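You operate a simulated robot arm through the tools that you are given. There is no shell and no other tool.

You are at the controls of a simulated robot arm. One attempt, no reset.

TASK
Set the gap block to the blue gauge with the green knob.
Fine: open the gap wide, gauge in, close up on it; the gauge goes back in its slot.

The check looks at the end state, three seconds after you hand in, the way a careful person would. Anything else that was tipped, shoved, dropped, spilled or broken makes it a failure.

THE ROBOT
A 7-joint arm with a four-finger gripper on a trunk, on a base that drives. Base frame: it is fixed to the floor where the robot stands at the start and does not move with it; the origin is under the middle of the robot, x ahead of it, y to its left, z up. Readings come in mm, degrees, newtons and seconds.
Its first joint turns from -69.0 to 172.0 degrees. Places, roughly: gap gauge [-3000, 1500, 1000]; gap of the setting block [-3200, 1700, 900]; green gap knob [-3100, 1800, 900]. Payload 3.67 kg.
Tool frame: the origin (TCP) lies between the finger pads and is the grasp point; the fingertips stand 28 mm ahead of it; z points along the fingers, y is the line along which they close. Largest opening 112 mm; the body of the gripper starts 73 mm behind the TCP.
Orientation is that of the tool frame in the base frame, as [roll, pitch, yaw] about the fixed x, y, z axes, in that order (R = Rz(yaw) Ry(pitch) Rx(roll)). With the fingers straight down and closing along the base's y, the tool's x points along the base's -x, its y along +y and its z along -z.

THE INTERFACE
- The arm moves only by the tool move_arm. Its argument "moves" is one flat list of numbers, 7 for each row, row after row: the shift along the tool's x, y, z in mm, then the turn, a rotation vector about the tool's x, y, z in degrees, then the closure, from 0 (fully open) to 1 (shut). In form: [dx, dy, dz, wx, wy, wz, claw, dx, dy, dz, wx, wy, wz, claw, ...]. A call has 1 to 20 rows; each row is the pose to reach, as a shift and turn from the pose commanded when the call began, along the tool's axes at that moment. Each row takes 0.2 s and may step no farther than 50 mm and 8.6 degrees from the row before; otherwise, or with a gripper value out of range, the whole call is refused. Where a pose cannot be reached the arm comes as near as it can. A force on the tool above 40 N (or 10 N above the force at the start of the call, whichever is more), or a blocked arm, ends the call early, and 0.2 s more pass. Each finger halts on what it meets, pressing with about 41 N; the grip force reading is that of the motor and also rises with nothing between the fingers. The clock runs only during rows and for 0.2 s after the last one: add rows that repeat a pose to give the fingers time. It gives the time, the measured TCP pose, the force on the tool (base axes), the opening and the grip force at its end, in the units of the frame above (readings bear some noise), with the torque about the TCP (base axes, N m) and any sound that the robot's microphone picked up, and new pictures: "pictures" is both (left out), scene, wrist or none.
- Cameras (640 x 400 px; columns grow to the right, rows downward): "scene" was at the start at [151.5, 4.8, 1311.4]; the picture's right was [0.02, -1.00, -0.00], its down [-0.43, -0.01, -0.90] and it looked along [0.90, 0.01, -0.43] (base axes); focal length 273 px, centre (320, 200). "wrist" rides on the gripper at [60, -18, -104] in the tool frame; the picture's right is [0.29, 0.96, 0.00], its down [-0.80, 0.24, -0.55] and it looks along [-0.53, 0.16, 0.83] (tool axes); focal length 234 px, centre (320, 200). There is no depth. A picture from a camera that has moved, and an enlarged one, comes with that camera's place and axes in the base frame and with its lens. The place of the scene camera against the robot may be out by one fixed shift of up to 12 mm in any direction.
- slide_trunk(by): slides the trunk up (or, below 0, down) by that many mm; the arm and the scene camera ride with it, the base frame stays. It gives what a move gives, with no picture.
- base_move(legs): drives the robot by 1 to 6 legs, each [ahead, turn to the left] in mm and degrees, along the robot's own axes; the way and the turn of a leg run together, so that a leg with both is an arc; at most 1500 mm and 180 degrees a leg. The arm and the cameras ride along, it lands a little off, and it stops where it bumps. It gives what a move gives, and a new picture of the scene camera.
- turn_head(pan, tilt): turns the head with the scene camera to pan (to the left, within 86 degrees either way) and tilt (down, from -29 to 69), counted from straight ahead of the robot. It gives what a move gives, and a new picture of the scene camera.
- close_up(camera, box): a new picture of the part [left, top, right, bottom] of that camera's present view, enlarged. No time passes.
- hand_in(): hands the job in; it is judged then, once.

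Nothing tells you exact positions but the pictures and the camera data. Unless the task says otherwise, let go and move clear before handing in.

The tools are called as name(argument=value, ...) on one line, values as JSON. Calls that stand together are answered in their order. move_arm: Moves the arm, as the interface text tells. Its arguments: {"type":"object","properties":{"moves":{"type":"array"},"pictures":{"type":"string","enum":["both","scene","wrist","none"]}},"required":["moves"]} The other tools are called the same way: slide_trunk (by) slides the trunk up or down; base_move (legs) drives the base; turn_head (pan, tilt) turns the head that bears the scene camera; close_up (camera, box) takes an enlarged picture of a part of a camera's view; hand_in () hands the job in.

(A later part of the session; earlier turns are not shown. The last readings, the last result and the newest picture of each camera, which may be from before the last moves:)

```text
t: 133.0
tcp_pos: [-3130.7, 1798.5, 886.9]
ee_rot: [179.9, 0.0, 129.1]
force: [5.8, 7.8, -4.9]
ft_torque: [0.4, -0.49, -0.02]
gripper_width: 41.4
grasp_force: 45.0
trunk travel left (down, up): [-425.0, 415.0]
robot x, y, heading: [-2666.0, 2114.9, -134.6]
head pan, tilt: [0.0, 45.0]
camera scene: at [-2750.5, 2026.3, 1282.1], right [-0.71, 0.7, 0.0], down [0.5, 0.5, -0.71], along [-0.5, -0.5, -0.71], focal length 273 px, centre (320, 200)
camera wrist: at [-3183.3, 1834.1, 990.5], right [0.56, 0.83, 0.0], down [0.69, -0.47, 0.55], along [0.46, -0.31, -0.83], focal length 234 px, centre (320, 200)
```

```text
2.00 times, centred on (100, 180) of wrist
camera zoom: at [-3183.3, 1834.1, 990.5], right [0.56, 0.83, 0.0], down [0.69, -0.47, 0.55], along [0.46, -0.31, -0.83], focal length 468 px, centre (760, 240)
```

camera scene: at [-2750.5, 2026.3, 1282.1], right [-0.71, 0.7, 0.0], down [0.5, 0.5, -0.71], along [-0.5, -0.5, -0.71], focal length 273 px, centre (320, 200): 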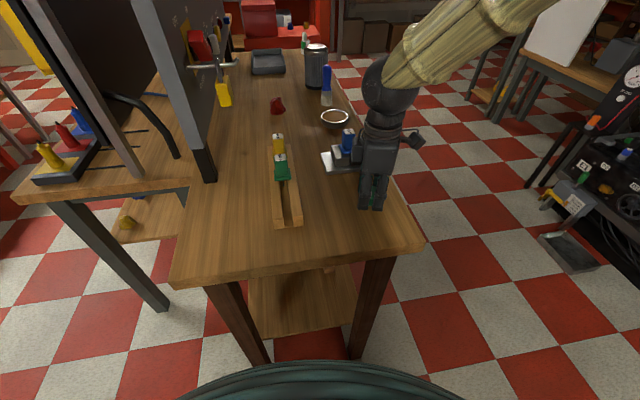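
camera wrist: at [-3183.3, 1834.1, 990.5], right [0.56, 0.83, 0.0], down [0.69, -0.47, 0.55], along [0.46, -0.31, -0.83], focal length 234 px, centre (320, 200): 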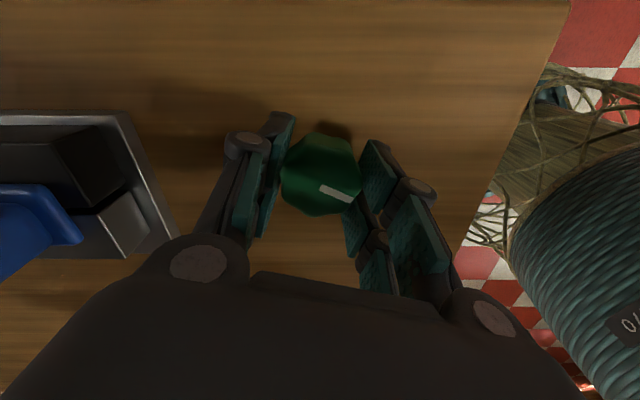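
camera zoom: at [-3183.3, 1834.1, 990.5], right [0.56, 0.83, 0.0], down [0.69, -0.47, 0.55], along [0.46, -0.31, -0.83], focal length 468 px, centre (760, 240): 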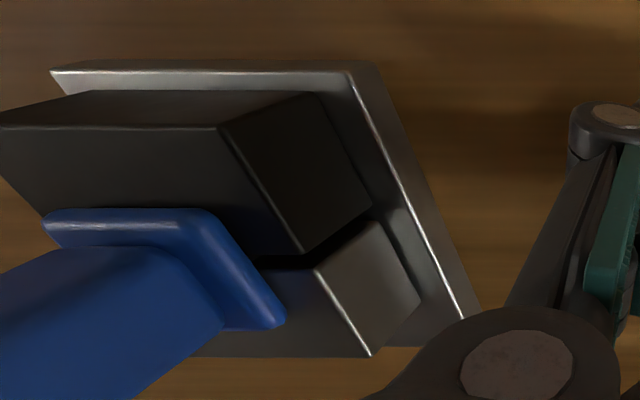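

264° closed, still no resistance. Re-grip and continue in small increments, watching the torque about z.

move_arm(moves=[0, 0, 0, 0, 0, 0, 0.5, 0, 0, 0, 0, 0, 0, 0.4, 0, 0, 0, 0, 0, 8, 0.4, 0, 0, 0, 0, 0, 16, 0.4, 0, 0, 0, 0, 0, 24, 0.4, 0, 0, 0, 0, 0, 32, 0.4, 0, 0, 0, 0, 0, 40, 0.4, 0, 0, 0, 0, 0, 48, 0.4, 0, 0, 0, 0, 0, 56, 0.4, 0, 0, 0, 0, 0, 64, 0.4, 0, 0, 0, 0, 0, 72, 0.4, 0, 0, 0, 0, 0, 80, 0.4, 0, 0, 0, 0, 0, 88, 0.4, 0, 0, 0, 0, 0, 88, 0.4, 0, 0, 0, 0, 0, 88, 0.6, 0, 0, 0, 0, 0, 88, 0.75, 0, 0, 0, 0, 0, 88, 0.75], pictures="both")

move_arm(moves=[0, 0, 0, 0, 0, -5, 0.75, 0, 0, 0, 0, 0, -10, 0.75, 0, 0, 0, 0, 0, -10, 0.75], pictures="none")

move_arm(moves=[0, 0, 0, 0, 0, -5, 0.75, 0, 0, 0, 0, 0, -10, 0.75, 0, 0, 0, 0, 0, -10, 0.75], pictures="none")

close_up(camera="scene", box=[335, 118, 395, 212])

```text
t: 136.6
tcp_pos: [-3133.0, 1798.1, 887.2]
ee_rot: [180.0, 0.0, 41.0]
force: [-3.9, 5.5, 2.5]
ft_torque: [0.31, 0.14, 0.0]
gripper_width: 42.3
grasp_force: 45.4
trunk travel left (down, up): [-425.0, 415.0]
robot x, y, heading: [-2672.3, 2114.0, -134.5]
head pan, tilt: [0.0, 45.0]
camera scene: at [-2750.9, 2026.3, 1282.1], right [-0.71, 0.7, 0.0], down [0.5, 0.5, -0.71], along [-0.5, -0.5, -0.71], focal length 273 px, centre (320, 200)
camera wrist: at [-3099.5, 1851.9, 990.9], right [0.85, -0.53, 0.0], down [-0.44, -0.7, 0.55], along [-0.29, -0.47, -0.83], focal length 234 px, centre (320, 200)
```

scene: 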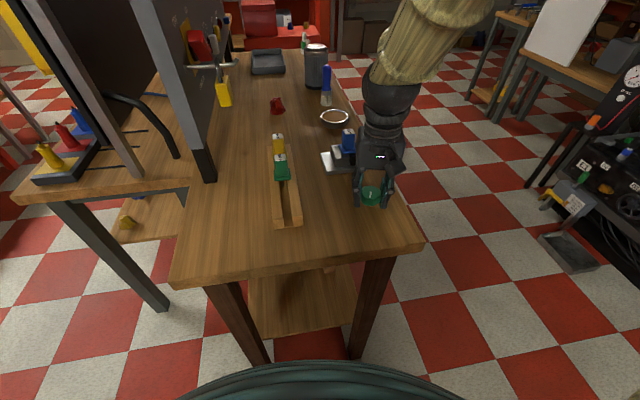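
wrist: 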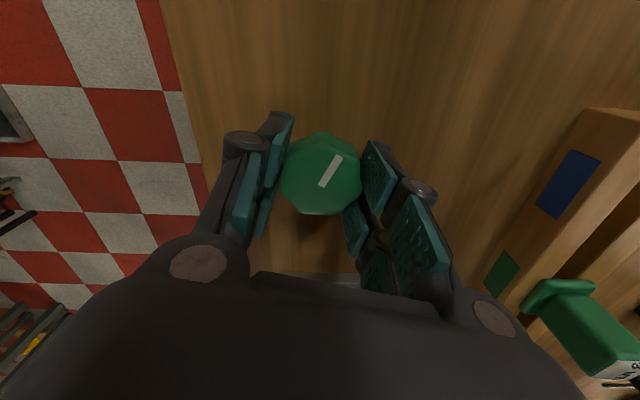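

```text
t: 137.4
tcp_pos: [-3132.3, 1799.2, 888.5]
ee_rot: [179.9, 0.0, 51.2]
force: [-6.4, 5.4, 5.6]
ft_torque: [0.2, -0.14, 0.04]
gripper_width: 42.3
grasp_force: 44.9
trunk travel left (down, up): [-425.0, 415.0]
robot x, y, heading: [-2667.9, 2115.2, -134.8]
head pan, tilt: [0.0, 45.0]
```

```text
t: 138.2
tcp_pos: [-3133.0, 1798.1, 887.9]
ee_rot: [180.0, 0.1, 61.1]
force: [-8.2, 1.3, 7.6]
ft_torque: [0.06, -0.15, 0.02]
gripper_width: 42.5
grasp_force: 45.0
trunk travel left (down, up): [-425.0, 415.0]
robot x, y, heading: [-2664.9, 2116.7, -134.5]
head pan, tilt: [0.0, 45.0]
```

```text
4.26 times, centred on (365, 165) of scene
camera zoom: at [-2751.0, 2026.2, 1282.1], right [-0.71, 0.7, 0.0], down [0.5, 0.5, -0.71], along [-0.5, -0.5, -0.71], focal length 1161 px, centre (128, 349)
```

zoom: 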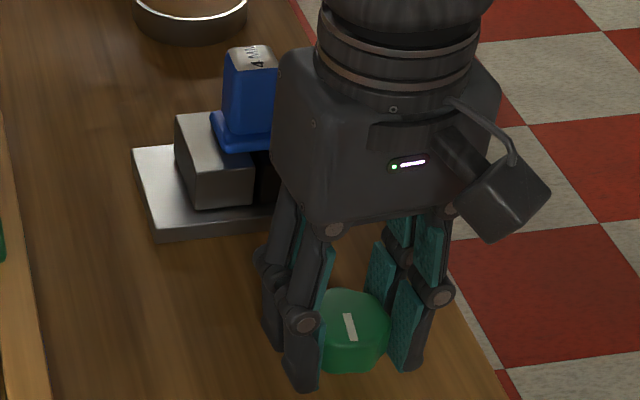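

284° closed, torque still ~0. Continuing in 8° increments.

move_arm(moves=[0, 0, 0, 0, 0, -4, 0.75, 0, 0, 0, 0, 0, -8, 0.75, 0, 0, 0, 0, 0, -8, 0.75], pictures="none")

move_arm(moves=[0, 0, 0, 0, 0, -4, 0.75, 0, 0, 0, 0, 0, -8, 0.75, 0, 0, 0, 0, 0, -8, 0.75], pictures="none")

move_arm(moves=[0, 0, 0, 0, 0, -4, 0.75, 0, 0, 0, 0, 0, -8, 0.75, 0, 0, 0, 0, 0, -8, 0.75], pictures="both")

close_up(camera="scene", box=[335, 118, 395, 212])

close_up(camera="wrist", box=[220, 60, 420, 250])

```text
t: 139.0
tcp_pos: [-3131.9, 1798.4, 887.7]
ee_rot: [179.9, 0.1, 69.0]
force: [-6.5, -0.2, 8.2]
ft_torque: [-0.09, -0.07, 0.0]
gripper_width: 42.3
grasp_force: 45.6
trunk travel left (down, up): [-425.0, 415.0]
robot x, y, heading: [-2668.6, 2116.2, -134.7]
head pan, tilt: [0.0, 45.0]
```

```text
t: 139.8
tcp_pos: [-3132.4, 1798.5, 887.3]
ee_rot: [179.9, 0.1, 77.0]
force: [-6.6, -3.8, 16.7]
ft_torque: [0.31, -0.34, -0.01]
gripper_width: 42.5
grasp_force: 45.1
trunk travel left (down, up): [-425.0, 415.0]
robot x, y, heading: [-2666.5, 2114.9, -134.3]
head pan, tilt: [0.0, 45.0]
```

```text
t: 140.6
tcp_pos: [-3131.7, 1798.7, 887.0]
ee_rot: [179.9, 0.0, 85.1]
force: [-4.9, -1.2, 11.3]
ft_torque: [-0.25, 0.16, -0.01]
gripper_width: 42.5
grasp_force: 45.1
trunk travel left (down, up): [-425.0, 415.0]
robot x, y, heading: [-2667.7, 2115.1, -134.5]
head pan, tilt: [0.0, 45.0]
camera scene: at [-2750.6, 2026.3, 1282.1], right [-0.71, 0.7, 0.0], down [0.5, 0.5, -0.71], along [-0.5, -0.5, -0.71], focal length 273 px, centre (320, 200)
camera wrist: at [-3144.9, 1859.8, 990.7], right [0.98, 0.2, 0.0], down [0.17, -0.81, 0.55], along [0.11, -0.54, -0.83], focal length 234 px, centre (320, 200)
```

scene: 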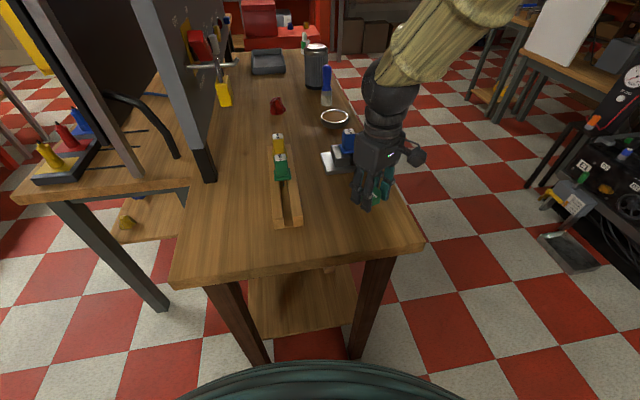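
wrist: 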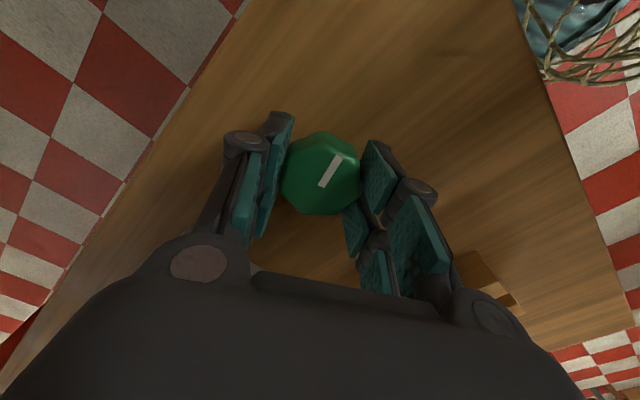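

```text
4.26 times, centred on (365, 165) of scene
camera zoom: at [-2750.6, 2026.3, 1282.1], right [-0.71, 0.7, 0.0], down [0.5, 0.5, -0.71], along [-0.5, -0.5, -0.71], focal length 1161 px, centre (128, 349)
```

zoom: 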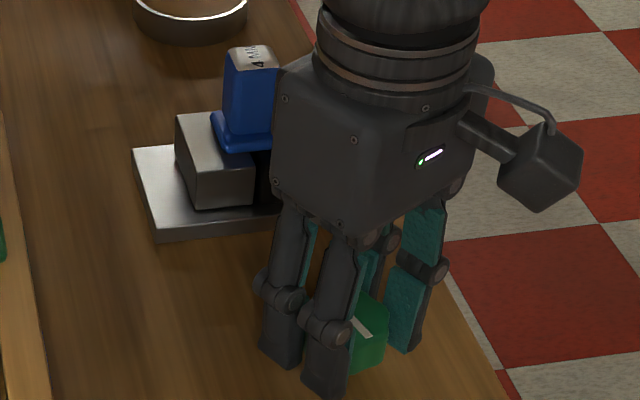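

```text
2.11 times, centred on (320, 155) of wrist
camera zoom: at [-3144.9, 1859.8, 990.7], right [0.98, 0.2, 0.0], down [0.17, -0.81, 0.55], along [0.11, -0.54, -0.83], focal length 493 px, centre (320, 295)
```

zoom: 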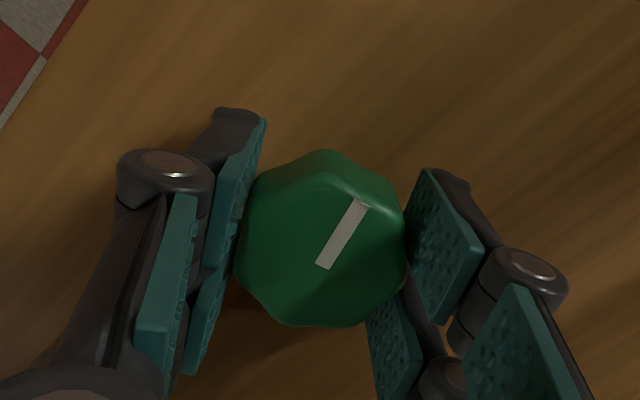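

308° closed; by eye the gap is now close to the blade's thickness. Continuing in small steps.

move_arm(moves=[0, 0, 0, 0, 0, -4, 0.75, 0, 0, 0, 0, 0, -8, 0.75, 0, 0, 0, 0, 0, -8, 0.75], pictures="none")

move_arm(moves=[0, 0, 0, 0, 0, -4, 0.75, 0, 0, 0, 0, 0, -8, 0.75, 0, 0, 0, 0, 0, -8, 0.75], pictures="none")

move_arm(moves=[0, 0, 0, 0, 0, -4, 0.75, 0, 0, 0, 0, 0, -8, 0.75, 0, 0, 0, 0, 0, -8, 0.75], pictures="none")

move_arm(moves=[0, 0, 0, 0, 0, -4, 0.75, 0, 0, 0, 0, 0, -8, 0.75, 0, 0, 0, 0, 0, -8, 0.75], pictures="none")

move_arm(moves=[0, 0, 0, 0, 0, -4, 0.75, 0, 0, 0, 0, 0, -8, 0.75, 0, 0, 0, 0, 0, -8, 0.75], pictures="both")

close_up(camera="scene", box=[335, 118, 395, 212])

close_up(camera="wrist", box=[0, 80, 200, 280])

close_up(camera="wrist", box=[220, 60, 420, 250])

```text
t: 141.4
tcp_pos: [-3133.1, 1800.0, 888.7]
ee_rot: [180.0, 0.1, 93.2]
force: [-6.7, 1.7, 17.1]
ft_torque: [0.55, 0.19, 0.01]
gripper_width: 42.4
grasp_force: 44.8
trunk travel left (down, up): [-425.0, 415.0]
robot x, y, heading: [-2666.3, 2116.0, -134.6]
head pan, tilt: [0.0, 45.0]
```

```text
t: 142.2
tcp_pos: [-3131.8, 1797.9, 886.1]
ee_rot: [179.9, 0.0, 101.2]
force: [-2.5, 4.7, 6.4]
ft_torque: [-0.43, -0.09, 0.01]
gripper_width: 42.5
grasp_force: 45.4
trunk travel left (down, up): [-425.0, 415.0]
robot x, y, heading: [-2671.1, 2117.0, -134.7]
head pan, tilt: [0.0, 45.0]
```

```text
t: 143.0
tcp_pos: [-3129.7, 1798.4, 886.9]
ee_rot: [180.0, 0.0, 109.1]
force: [4.4, 3.4, 4.8]
ft_torque: [0.44, -0.05, 0.02]
gripper_width: 42.4
grasp_force: 45.4
trunk travel left (down, up): [-425.0, 415.0]
robot x, y, heading: [-2667.0, 2115.3, -134.6]
head pan, tilt: [0.0, 45.0]
```

```text
t: 143.8
tcp_pos: [-3130.5, 1799.4, 886.8]
ee_rot: [-180.0, 0.0, 117.0]
force: [9.3, 2.5, -5.0]
ft_torque: [-0.41, -0.35, 0.03]
gripper_width: 42.3
grasp_force: 45.3
trunk travel left (down, up): [-425.0, 415.0]
robot x, y, heading: [-2671.2, 2114.7, -134.6]
head pan, tilt: [0.0, 45.0]
```

```text
t: 144.6
tcp_pos: [-3131.9, 1798.6, 887.5]
ee_rot: [-180.0, -0.1, 125.2]
force: [17.2, 0.7, -5.9]
ft_torque: [-0.31, -0.72, -0.03]
gripper_width: 42.5
grasp_force: 45.0
trunk travel left (down, up): [-425.0, 415.0]
robot x, y, heading: [-2667.8, 2112.5, -134.8]
head pan, tilt: [0.0, 45.0]
camera scene: at [-2749.7, 2025.8, 1282.1], right [-0.71, 0.7, 0.0], down [0.5, 0.5, -0.71], along [-0.5, -0.5, -0.71], focal length 273 px, centre (320, 200)
camera wrist: at [-3180.4, 1837.2, 990.6], right [0.62, 0.79, 0.0], down [0.65, -0.51, 0.55], along [0.44, -0.34, -0.83], focal length 234 px, centre (320, 200)
```

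scene: 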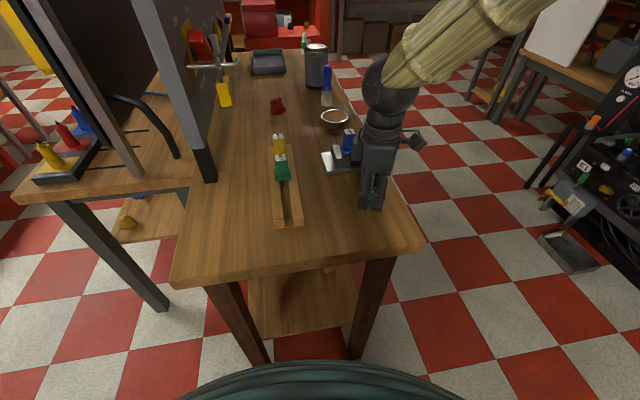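
wrist: 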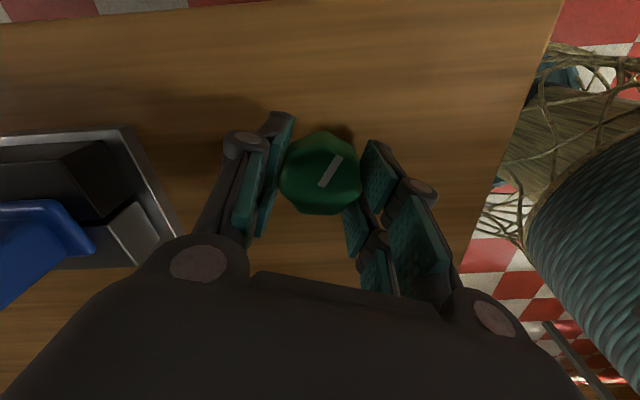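

```text
4.26 times, centred on (365, 165) of scene
camera zoom: at [-2749.7, 2025.8, 1282.1], right [-0.71, 0.7, 0.0], down [0.5, 0.5, -0.71], along [-0.5, -0.5, -0.71], focal length 1161 px, centre (128, 349)
```

zoom: 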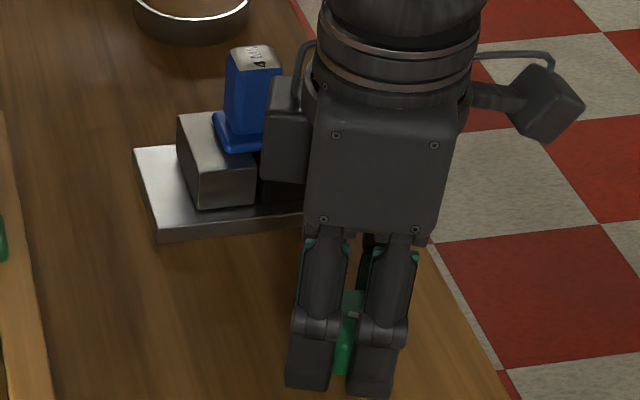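

```text
2.00 times, centred on (100, 180) of wrist
camera zoom: at [-3180.4, 1837.2, 990.6], right [0.62, 0.79, 0.0], down [0.65, -0.51, 0.55], along [0.44, -0.34, -0.83], focal length 468 px, centre (760, 240)
```

zoom: 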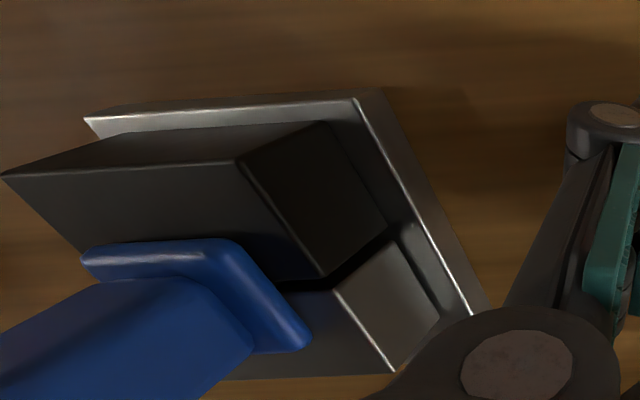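

```text
2.11 times, centred on (320, 155) of wrist
camera zoom: at [-3180.4, 1837.2, 990.6], right [0.62, 0.79, 0.0], down [0.65, -0.51, 0.55], along [0.44, -0.34, -0.83], focal length 493 px, centre (320, 295)
```

zoom: 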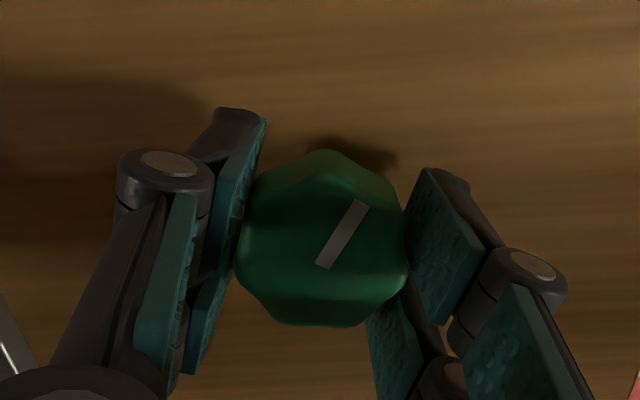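

348° closed with the jaw about at the blade. Now very small steps (3–4°) while watching torque.

move_arm(moves=[0, 0, 0, 0, 0, -2, 0.75, 0, 0, 0, 0, 0, -4, 0.75, 0, 0, 0, 0, 0, -4, 0.75], pictures="none")

move_arm(moves=[0, 0, 0, 0, 0, -2, 0.75, 0, 0, 0, 0, 0, -4, 0.75, 0, 0, 0, 0, 0, -4, 0.75], pictures="none")

move_arm(moves=[0, 0, 0, 0, 0, -2, 0.75, 0, 0, 0, 0, 0, -4, 0.75, 0, 0, 0, 0, 0, -4, 0.75], pictures="both")

close_up(camera="wrist", box=[220, 60, 420, 250])

close_up(camera="wrist", box=[0, 80, 200, 280])

```text
t: 145.4
tcp_pos: [-3130.0, 1799.0, 887.8]
ee_rot: [179.9, -0.1, 129.1]
force: [16.8, 5.3, -1.5]
ft_torque: [0.42, -0.45, -0.05]
gripper_width: 42.4
grasp_force: 44.4
trunk travel left (down, up): [-425.0, 415.0]
robot x, y, heading: [-2665.4, 2117.3, -134.7]
head pan, tilt: [0.0, 45.0]
```

```text
t: 146.2
tcp_pos: [-3131.0, 1798.2, 886.7]
ee_rot: [-180.0, -0.1, 133.0]
force: [17.0, 11.1, 1.9]
ft_torque: [0.4, -0.34, -0.1]
gripper_width: 42.4
grasp_force: 45.1
trunk travel left (down, up): [-425.0, 415.0]
robot x, y, heading: [-2666.9, 2118.5, -134.7]
head pan, tilt: [0.0, 45.0]
```

```text
t: 147.0
tcp_pos: [-3130.6, 1798.4, 888.0]
ee_rot: [-179.9, 0.1, 137.1]
force: [17.5, 11.1, 2.6]
ft_torque: [0.17, -0.29, -0.05]
gripper_width: 42.2
grasp_force: 44.7
trunk travel left (down, up): [-425.0, 415.0]
robot x, y, heading: [-2669.0, 2116.9, -134.7]
head pan, tilt: [0.0, 45.0]
camera scene: at [-2749.3, 2026.8, 1282.2], right [-0.71, 0.7, 0.0], down [0.5, 0.5, -0.71], along [-0.5, -0.5, -0.71], focal length 273 px, centre (320, 200)
camera wrist: at [-3187.1, 1826.5, 990.6], right [0.44, 0.9, 0.0], down [0.75, -0.37, 0.55], along [0.5, -0.24, -0.83], focal length 234 px, centre (320, 200)
```

scene: 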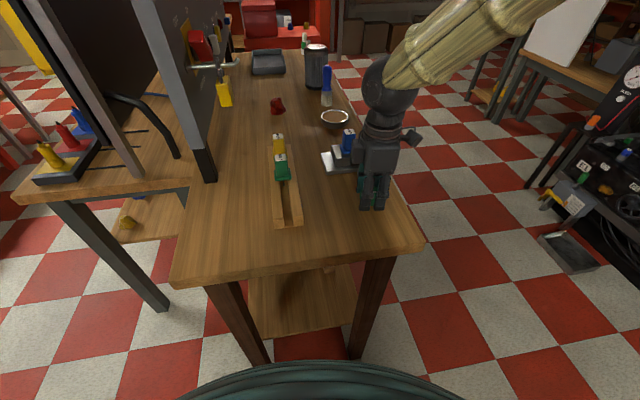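
wrist: 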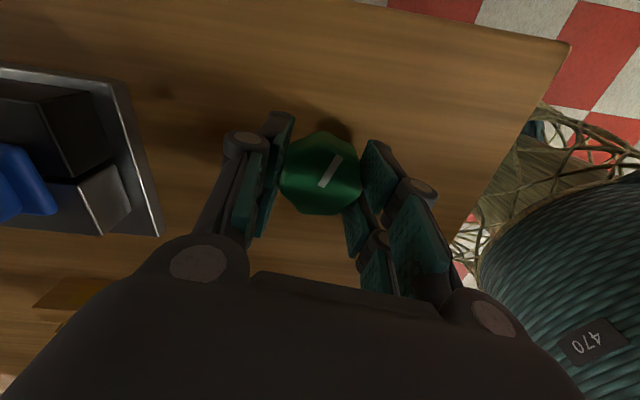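

```text
2.11 times, centred on (320, 155) of wrist
camera zoom: at [-3187.1, 1826.5, 990.6], right [0.44, 0.9, 0.0], down [0.75, -0.37, 0.55], along [0.5, -0.24, -0.83], focal length 493 px, centre (320, 295)
```

zoom: 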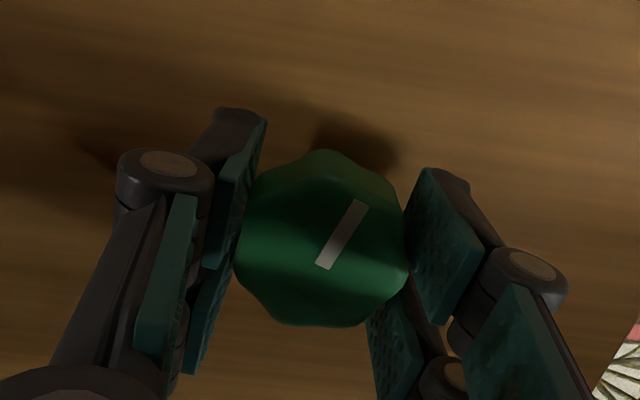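

```text
2.00 times, centred on (100, 180) of wrist
camera zoom: at [-3187.1, 1826.5, 990.6], right [0.44, 0.9, 0.0], down [0.75, -0.37, 0.55], along [0.5, -0.24, -0.83], focal length 468 px, centre (760, 240)
```

zoom: 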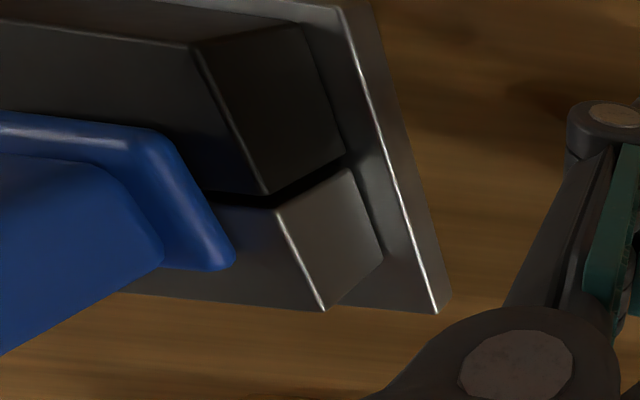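

By measurement the gap is now ≈4.2 mm — right at contact. I'll wind back exactly 90° (so the flats match and the knob isn't disturbed), re-grip, and finish with tiny steps.

move_arm(moves=[0, 0, 0, 0, 0, 0, 0.5, 0, 0, 0, 0, 0, 0, 0.4, 0, 0, 0, 0, 0, 8, 0.4, 0, 0, 0, 0, 0, 16, 0.4, 0, 0, 0, 0, 0, 24, 0.4, 0, 0, 0, 0, 0, 32, 0.4, 0, 0, 0, 0, 0, 40, 0.4, 0, 0, 0, 0, 0, 48, 0.4, 0, 0, 0, 0, 0, 56, 0.4, 0, 0, 0, 0, 0, 64, 0.4, 0, 0, 0, 0, 0, 72, 0.4, 0, 0, 0, 0, 0, 80, 0.4, 0, 0, 0, 0, 0, 88, 0.4, 0, 0, 0, 0, 0, 90, 0.4, 0, 0, 0, 0, 0, 90, 0.4], pictures="both")

close_up(camera="wrist", box=[220, 60, 420, 250])

close_up(camera="scene", box=[335, 118, 375, 172])

```text
t: 150.2
tcp_pos: [-3131.8, 1798.3, 886.7]
ee_rot: [179.9, -0.1, 47.0]
force: [0.3, 0.8, 0.3]
ft_torque: [-0.01, -0.01, -0.01]
gripper_width: 67.3
grasp_force: 0.1
trunk travel left (down, up): [-425.0, 415.0]
robot x, y, heading: [-2670.4, 2117.2, -134.8]
head pan, tilt: [0.0, 45.0]
camera scene: at [-2750.7, 2025.8, 1282.0], right [-0.71, 0.7, 0.0], down [0.5, 0.5, -0.71], along [-0.5, -0.5, -0.71], focal length 273 px, centre (320, 200)
camera wrist: at [-3104.6, 1854.1, 990.7], right [0.9, -0.44, 0.0], down [-0.37, -0.75, 0.55], along [-0.24, -0.5, -0.83], focal length 234 px, centre (320, 200)
```

scene: 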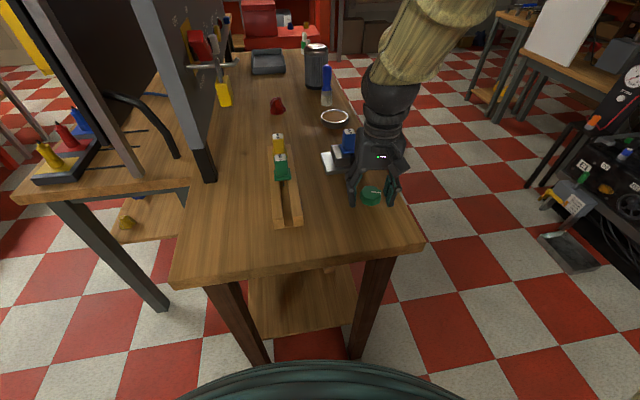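
wrist: 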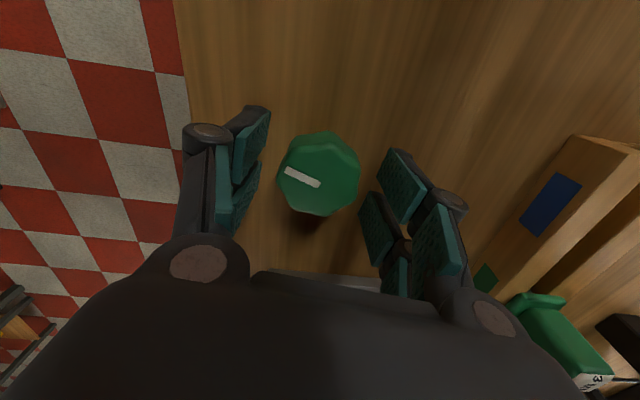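

```text
2.11 times, centred on (320, 155) of wrist
camera zoom: at [-3104.6, 1854.1, 990.7], right [0.9, -0.44, 0.0], down [-0.37, -0.75, 0.55], along [-0.24, -0.5, -0.83], focal length 493 px, centre (320, 295)
```

zoom: 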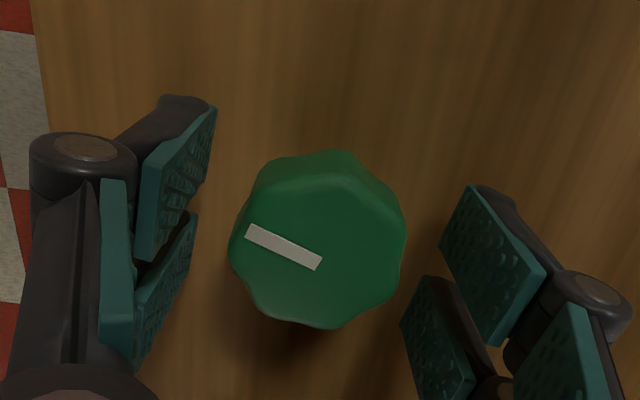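

```text
7.41 times, centred on (355, 145) of scene
camera zoom: at [-2750.7, 2025.8, 1282.0], right [-0.71, 0.7, 0.0], down [0.5, 0.5, -0.71], along [-0.5, -0.5, -0.71], focal length 2021 px, centre (61, 607)
```

zoom: 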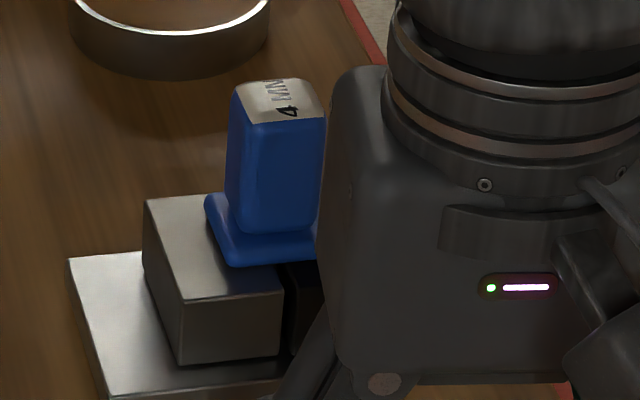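

Re-grip and continue with 3° steps.

move_arm(moves=[0, 0, 0, 0, 0, 0, 0.55, 0, 0, 0, 0, 0, 0, 0.7, 0, 0, 0, 0, 0, 0, 0.75, 0, 0, 0, 0, 0, 0, 0.75], pictures="none")

move_arm(moves=[0, 0, 0, 0, 0, -2, 0.75, 0, 0, 0, 0, 0, -4, 0.75, 0, 0, 0, 0, 0, -4, 0.75], pictures="none")

move_arm(moves=[0, 0, 0, 0, 0, -2, 0.75, 0, 0, 0, 0, 0, -4, 0.75, 0, 0, 0, 0, 0, -4, 0.75], pictures="both")

close_up(camera="wrist", box=[220, 60, 420, 250])

close_up(camera="scene", box=[335, 118, 375, 172])

```text
t: 151.2
tcp_pos: [-3131.6, 1798.2, 887.1]
ee_rot: [179.9, -0.1, 47.1]
force: [-9.5, 9.4, 4.4]
ft_torque: [0.44, 0.26, -0.01]
gripper_width: 42.0
grasp_force: 44.8
trunk travel left (down, up): [-425.0, 415.0]
robot x, y, heading: [-2668.0, 2115.0, -134.6]
head pan, tilt: [0.0, 45.0]
```

```text
t: 152.0
tcp_pos: [-3131.6, 1800.0, 887.5]
ee_rot: [179.9, 0.1, 51.1]
force: [-9.4, 4.4, 4.5]
ft_torque: [0.07, 0.19, -0.04]
gripper_width: 41.6
grasp_force: 44.5
trunk travel left (down, up): [-425.0, 415.0]
robot x, y, heading: [-2665.3, 2118.4, -134.4]
head pan, tilt: [0.0, 45.0]
```

```text
t: 152.8
tcp_pos: [-3132.7, 1798.9, 886.7]
ee_rot: [179.9, 0.1, 55.0]
force: [-15.1, 0.2, 11.4]
ft_torque: [-0.19, 0.44, 0.01]
gripper_width: 41.5
grasp_force: 45.0
trunk travel left (down, up): [-425.0, 415.0]
robot x, y, heading: [-2670.1, 2114.1, -134.6]
head pan, tilt: [0.0, 45.0]
camera scene: at [-2751.5, 2026.4, 1282.1], right [-0.71, 0.7, 0.0], down [0.5, 0.5, -0.71], along [-0.5, -0.5, -0.71], focal length 273 px, centre (320, 200)
camera wrist: at [-3113.0, 1858.2, 990.7], right [0.95, -0.31, 0.0], down [-0.26, -0.79, 0.56], along [-0.17, -0.53, -0.83], focal length 234 px, centre (320, 200)
```

scene: 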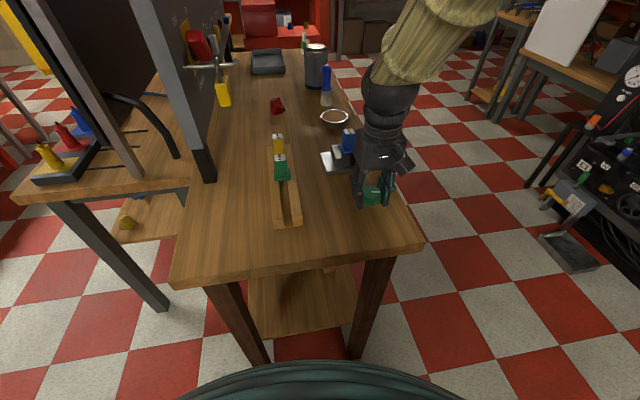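
wrist: 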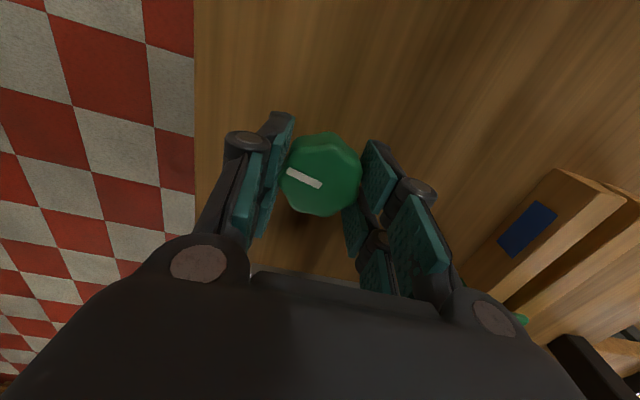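

```text
2.11 times, centred on (320, 155) of wrist
camera zoom: at [-3113.0, 1858.2, 990.7], right [0.95, -0.31, 0.0], down [-0.26, -0.79, 0.56], along [-0.17, -0.53, -0.83], focal length 493 px, centre (320, 295)
```

zoom: 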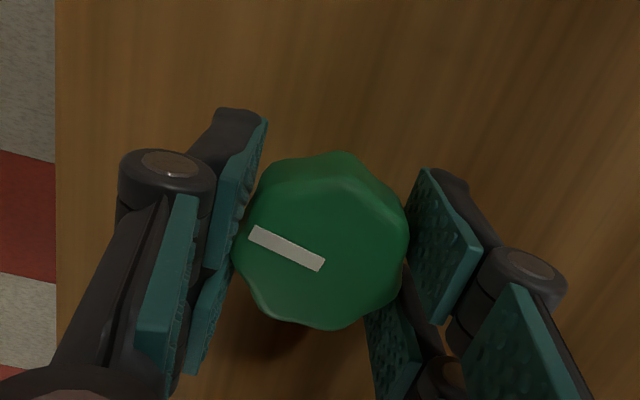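

```text
7.41 times, centred on (355, 145) of scene
camera zoom: at [-2751.5, 2026.4, 1282.1], right [-0.71, 0.7, 0.0], down [0.5, 0.5, -0.71], along [-0.5, -0.5, -0.71], focal length 2021 px, centre (61, 607)
```

zoom: 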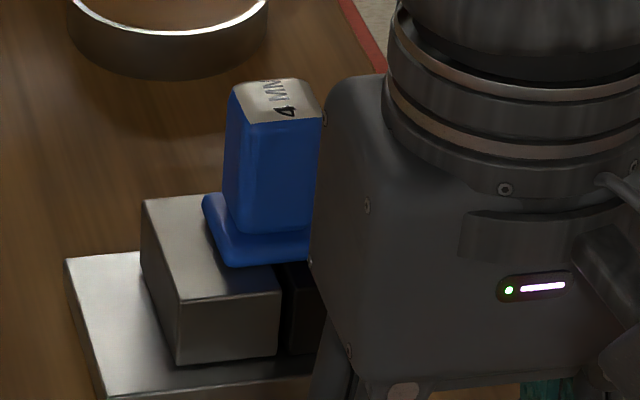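

Still free. Continuing in 4° steps.

move_arm(moves=[0, 0, 0, 0, 0, -2, 0.75, 0, 0, 0, 0, 0, -4, 0.75, 0, 0, 0, 0, 0, -4, 0.75], pictures="none")

move_arm(moves=[0, 0, 0, 0, 0, -2, 0.75, 0, 0, 0, 0, 0, -4, 0.75, 0, 0, 0, 0, 0, -4, 0.75], pictures="wrist")

close_up(camera="wrist", box=[220, 60, 420, 250])

```text
t: 153.6
tcp_pos: [-3132.8, 1798.3, 887.0]
ee_rot: [179.9, 0.1, 59.1]
force: [-14.1, -1.5, 15.5]
ft_torque: [0.5, 0.24, -0.06]
gripper_width: 41.7
grasp_force: 45.2
trunk travel left (down, up): [-425.0, 415.0]
robot x, y, heading: [-2666.8, 2111.5, -134.4]
head pan, tilt: [0.0, 45.0]
```

```text
t: 154.4
tcp_pos: [-3131.8, 1798.8, 887.0]
ee_rot: [179.9, 0.1, 63.1]
force: [-15.4, -0.8, 17.2]
ft_torque: [-0.14, 0.49, -0.03]
gripper_width: 41.5
grasp_force: 44.9
trunk travel left (down, up): [-425.0, 415.0]
robot x, y, heading: [-2669.8, 2116.6, -134.5]
head pan, tilt: [0.0, 45.0]
camera wrist: at [-3121.2, 1860.5, 990.6], right [0.98, -0.18, 0.0], down [-0.15, -0.82, 0.55], along [-0.1, -0.55, -0.83], focal length 234 px, centre (320, 200)
```

wrist: 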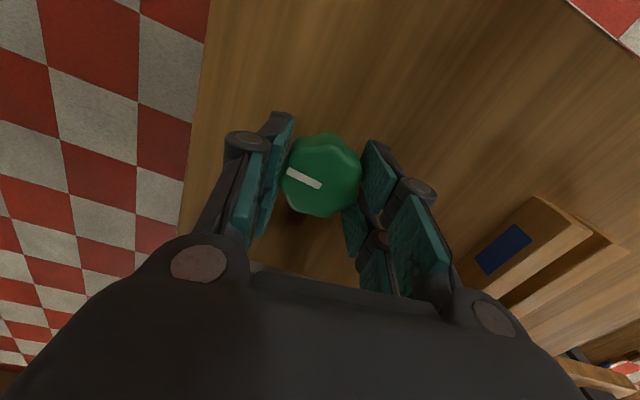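

```text
2.11 times, centred on (320, 155) of wrist
camera zoom: at [-3121.2, 1860.5, 990.6], right [0.98, -0.18, 0.0], down [-0.15, -0.82, 0.55], along [-0.1, -0.55, -0.83], focal length 493 px, centre (320, 295)
```

zoom: 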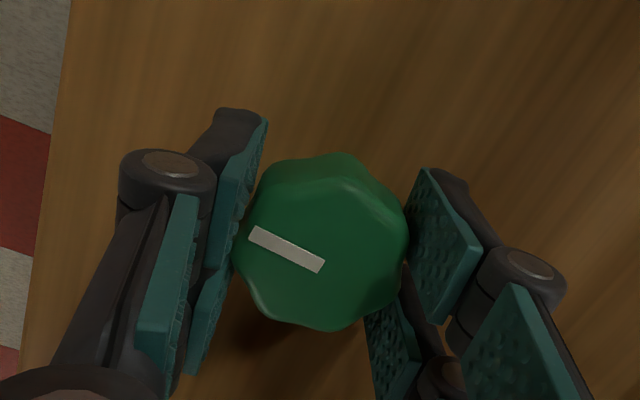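

376° closed with no torque — I want to verify the actual gap before going further. I'll release, lift and inspect the near end of the gap from above.

move_arm(moves=[0, 0, 0, 0, 0, 0, 0.5, 0, 0, 0, 0, 0, 0, 0.4, 0, 0, -30, 0, 0, 0, 0.4, 0, 0, -70, 0, 0, 0, 0.4, 0, 0, -110, 0, 0, 0, 0.4, 0, 0, -125, 0, 0, 0, 0.4, -25, 10, -125, 0, 0, 0, 0.4, -45, 20, -125, 0, 0, 0, 0.4, -45, 20, -125, 0, 0, 0, 0.4], pictures="both")

close_up(camera="wrist", box=[240, 110, 340, 220])

close_up(camera="scene", box=[335, 118, 375, 172])

```text
t: 156.4
tcp_pos: [-3134.4, 1749.8, 1013.0]
ee_rot: [179.9, 0.0, 63.1]
force: [-0.7, 0.2, -0.9]
ft_torque: [0.04, 0.0, 0.01]
gripper_width: 67.3
grasp_force: 0.1
trunk travel left (down, up): [-425.0, 415.0]
robot x, y, heading: [-2667.8, 2116.2, -134.5]
head pan, tilt: [0.0, 45.0]
camera scene: at [-2750.8, 2026.1, 1282.1], right [-0.71, 0.7, 0.0], down [0.5, 0.5, -0.71], along [-0.5, -0.5, -0.71], focal length 273 px, centre (320, 200)
camera wrist: at [-3124.4, 1811.1, 1115.9], right [0.98, -0.18, 0.0], down [-0.15, -0.82, 0.55], along [-0.1, -0.55, -0.83], focal length 234 px, centre (320, 200)
```

scene: 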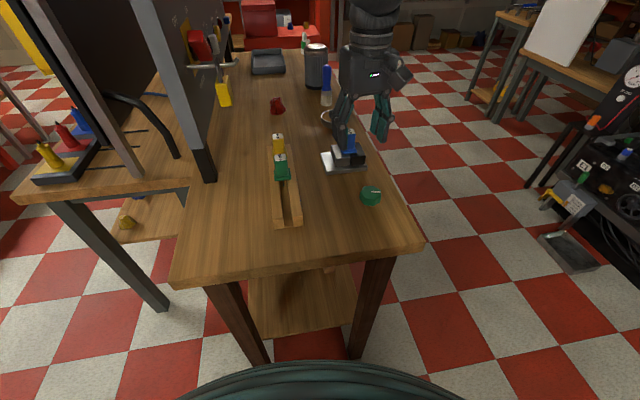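
wrist: 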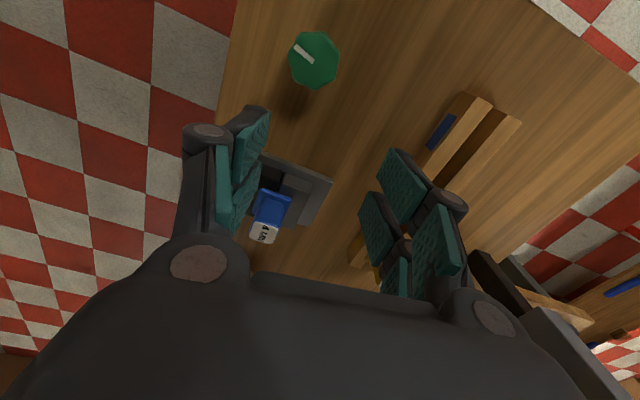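

```text
3.64 times, centred on (290, 165) of wrist
camera zoom: at [-3124.4, 1811.1, 1115.9], right [0.98, -0.18, 0.0], down [-0.15, -0.82, 0.55], along [-0.1, -0.55, -0.83], focal length 852 px, centre (429, 327)
```

zoom: 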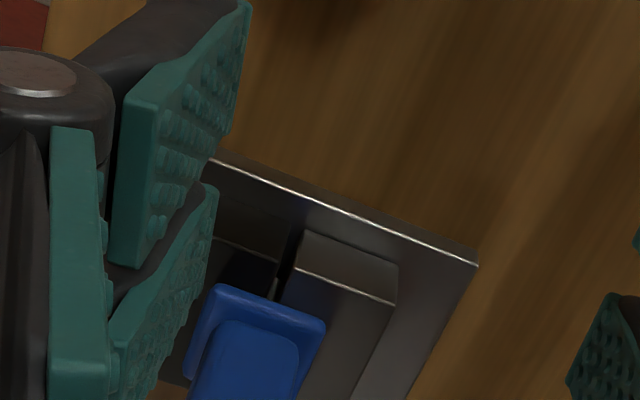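

```text
7.41 times, centred on (355, 145) of scene
camera zoom: at [-2750.8, 2026.1, 1282.1], right [-0.71, 0.7, 0.0], down [0.5, 0.5, -0.71], along [-0.5, -0.5, -0.71], focal length 2021 px, centre (61, 607)
```

zoom: 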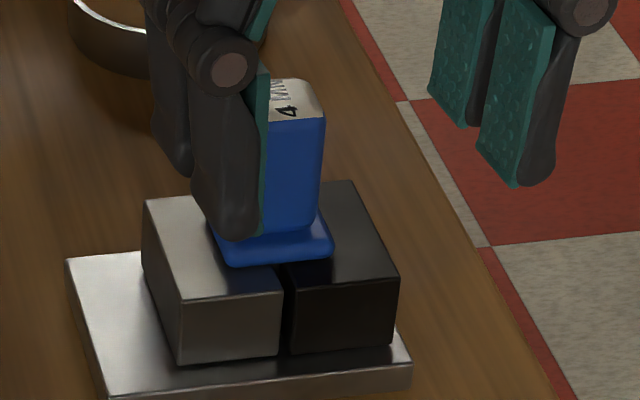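

Let me zoom in on the near end of the gap to measure it accurately relative to earlier states.

close_up(camera="scene", box=[350, 145, 374, 169])

close_up(camera="wrist", box=[268, 150, 318, 200])

```text
16.00 times, centred on (362, 157) of scene
camera zoom: at [-2750.8, 2026.1, 1282.1], right [-0.71, 0.7, 0.0], down [0.5, 0.5, -0.71], along [-0.5, -0.5, -0.71], focal length 4365 px, centre (-352, 888)
```

zoom: 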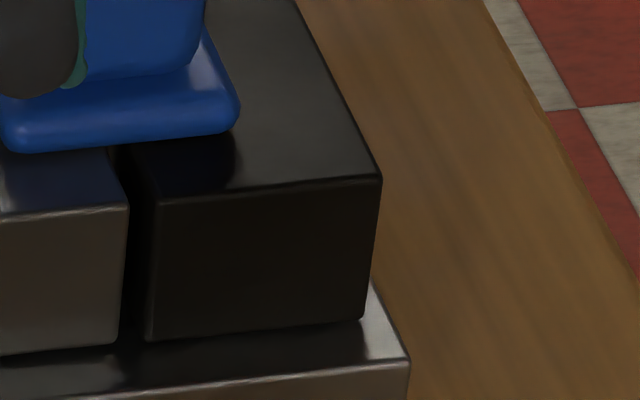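

```text
8.00 times, centred on (293, 175) of wrist
camera zoom: at [-3124.4, 1811.1, 1115.9], right [0.98, -0.18, 0.0], down [-0.15, -0.82, 0.55], along [-0.1, -0.55, -0.83], focal length 1873 px, centre (536, 400)
```

zoom: 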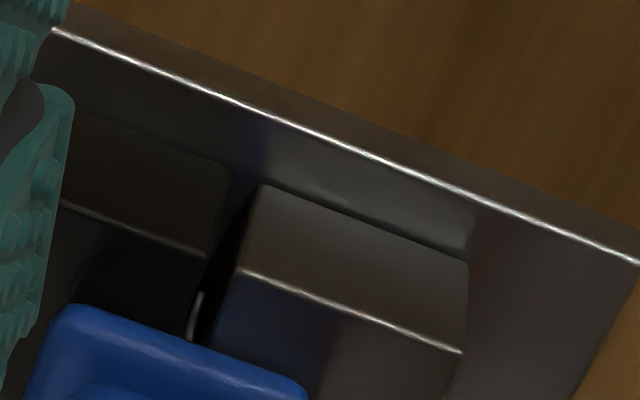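

The jaw appears stopped on the gauge (gap ≈4.5 mm by image) even though the knob turns on freely, so the knob may now be past the true setting. I'll take a very deep zoom of the gap's near end as a reference.

close_up(camera="scene", box=[346, 157, 356, 163.25])

close_up(camera="scene", box=[341, 154, 361, 166.5])

```text
16.00 times, centred on (351, 160) of scene
camera zoom: at [-2750.8, 2026.1, 1282.1], right [-0.71, 0.7, 0.0], down [0.5, 0.5, -0.71], along [-0.5, -0.5, -0.71], focal length 4365 px, centre (-176, 838)
```

zoom: 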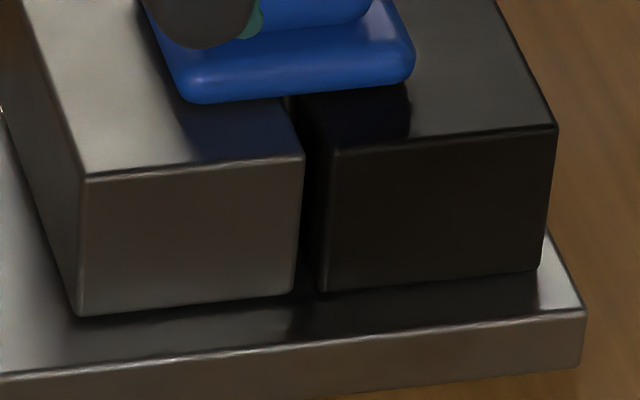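

```text
16.00 times, centred on (351, 160) of scene
camera zoom: at [-2750.8, 2026.1, 1282.1], right [-0.71, 0.7, 0.0], down [0.5, 0.5, -0.71], along [-0.5, -0.5, -0.71], focal length 4365 px, centre (-176, 836)
```

zoom: 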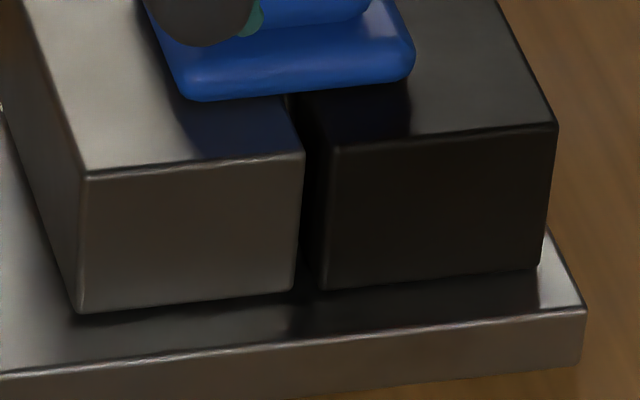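

I'll set up a precise wrist-camera view straight over the near end of the gap (much finer scale) to measure it with the gauge in place.

move_arm(moves=[-15, -12, 0, 0, 0, 6, 0.3, -30, -25, 4, 0, 0, 13, 0.1, -47, -38, 8, 0, 0, 20, 0, -47, -38, 13, 0, 0, 22, 0, -47, -38, 13, 0, 0, 22, 0], pictures="wrist")

close_up(camera="wrist", box=[300, 100, 370, 180])

```text
t: 157.6
tcp_pos: [-3189.2, 1725.3, 999.1]
ee_rot: [179.9, 0.0, 41.1]
force: [0.1, 0.1, -0.3]
ft_torque: [0.0, 0.03, -0.01]
gripper_width: 112.1
grasp_force: 0.2
trunk travel left (down, up): [-425.0, 415.0]
robot x, y, heading: [-2669.3, 2113.2, -134.9]
head pan, tilt: [0.0, 45.0]
camera wrist: at [-3157.4, 1777.7, 1102.0], right [0.85, -0.53, 0.0], down [-0.45, -0.7, 0.55], along [-0.29, -0.47, -0.83], focal length 234 px, centre (320, 200)
```

wrist: 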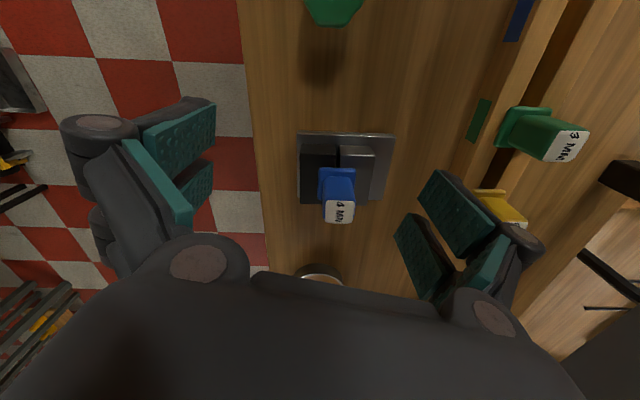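

```text
5.00 times, centred on (335, 140) of wrist
camera zoom: at [-3157.4, 1777.7, 1102.0], right [0.85, -0.53, 0.0], down [-0.45, -0.7, 0.55], along [-0.29, -0.47, -0.83], focal length 1171 px, centre (245, 500)
```

zoom: 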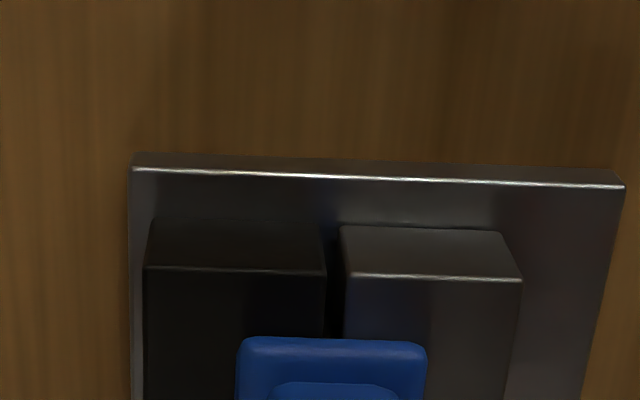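

close_up(camera="wrist", box=[318, 144, 358, 169])

close_up(camera="wrist", box=[300, 150, 340, 175])

close_up(camera="wrist", box=[336, 150, 376, 175])

```text
16.00 times, centred on (338, 156) of wrist
camera zoom: at [-3157.4, 1777.7, 1102.0], right [0.85, -0.53, 0.0], down [-0.45, -0.7, 0.55], along [-0.29, -0.47, -0.83], focal length 3747 px, centre (32, 896)
```

zoom: 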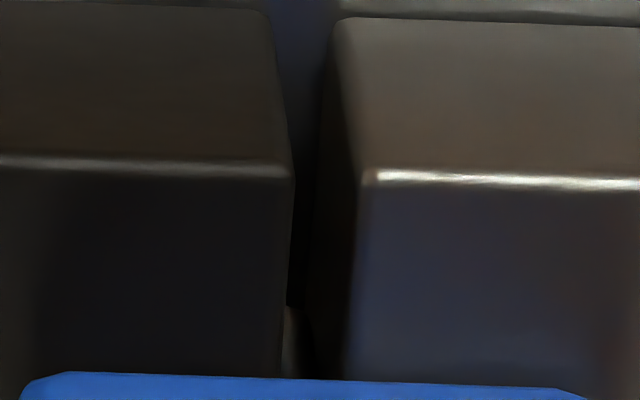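

```text
16.00 times, centred on (320, 162) of wrist
camera zoom: at [-3157.4, 1777.7, 1102.0], right [0.85, -0.53, 0.0], down [-0.45, -0.7, 0.55], along [-0.29, -0.47, -0.83], focal length 3747 px, centre (320, 800)
```

zoom: 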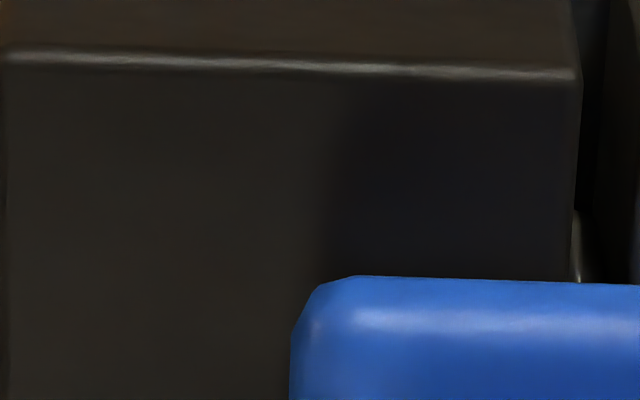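

```text
16.00 times, centred on (356, 162) of wrist
camera zoom: at [-3157.4, 1777.7, 1102.0], right [0.85, -0.53, 0.0], down [-0.45, -0.7, 0.55], along [-0.29, -0.47, -0.83], focal length 3747 px, centre (-256, 800)
```

zoom: 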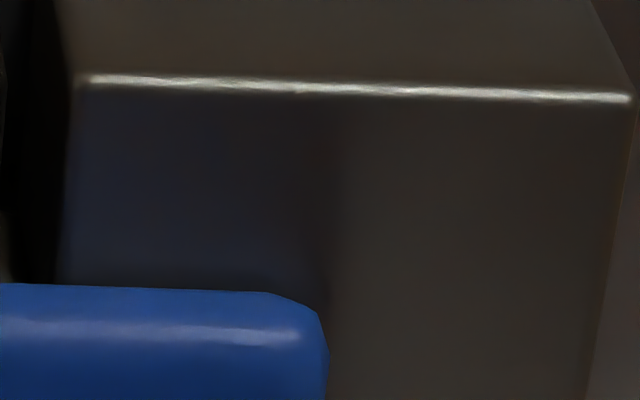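

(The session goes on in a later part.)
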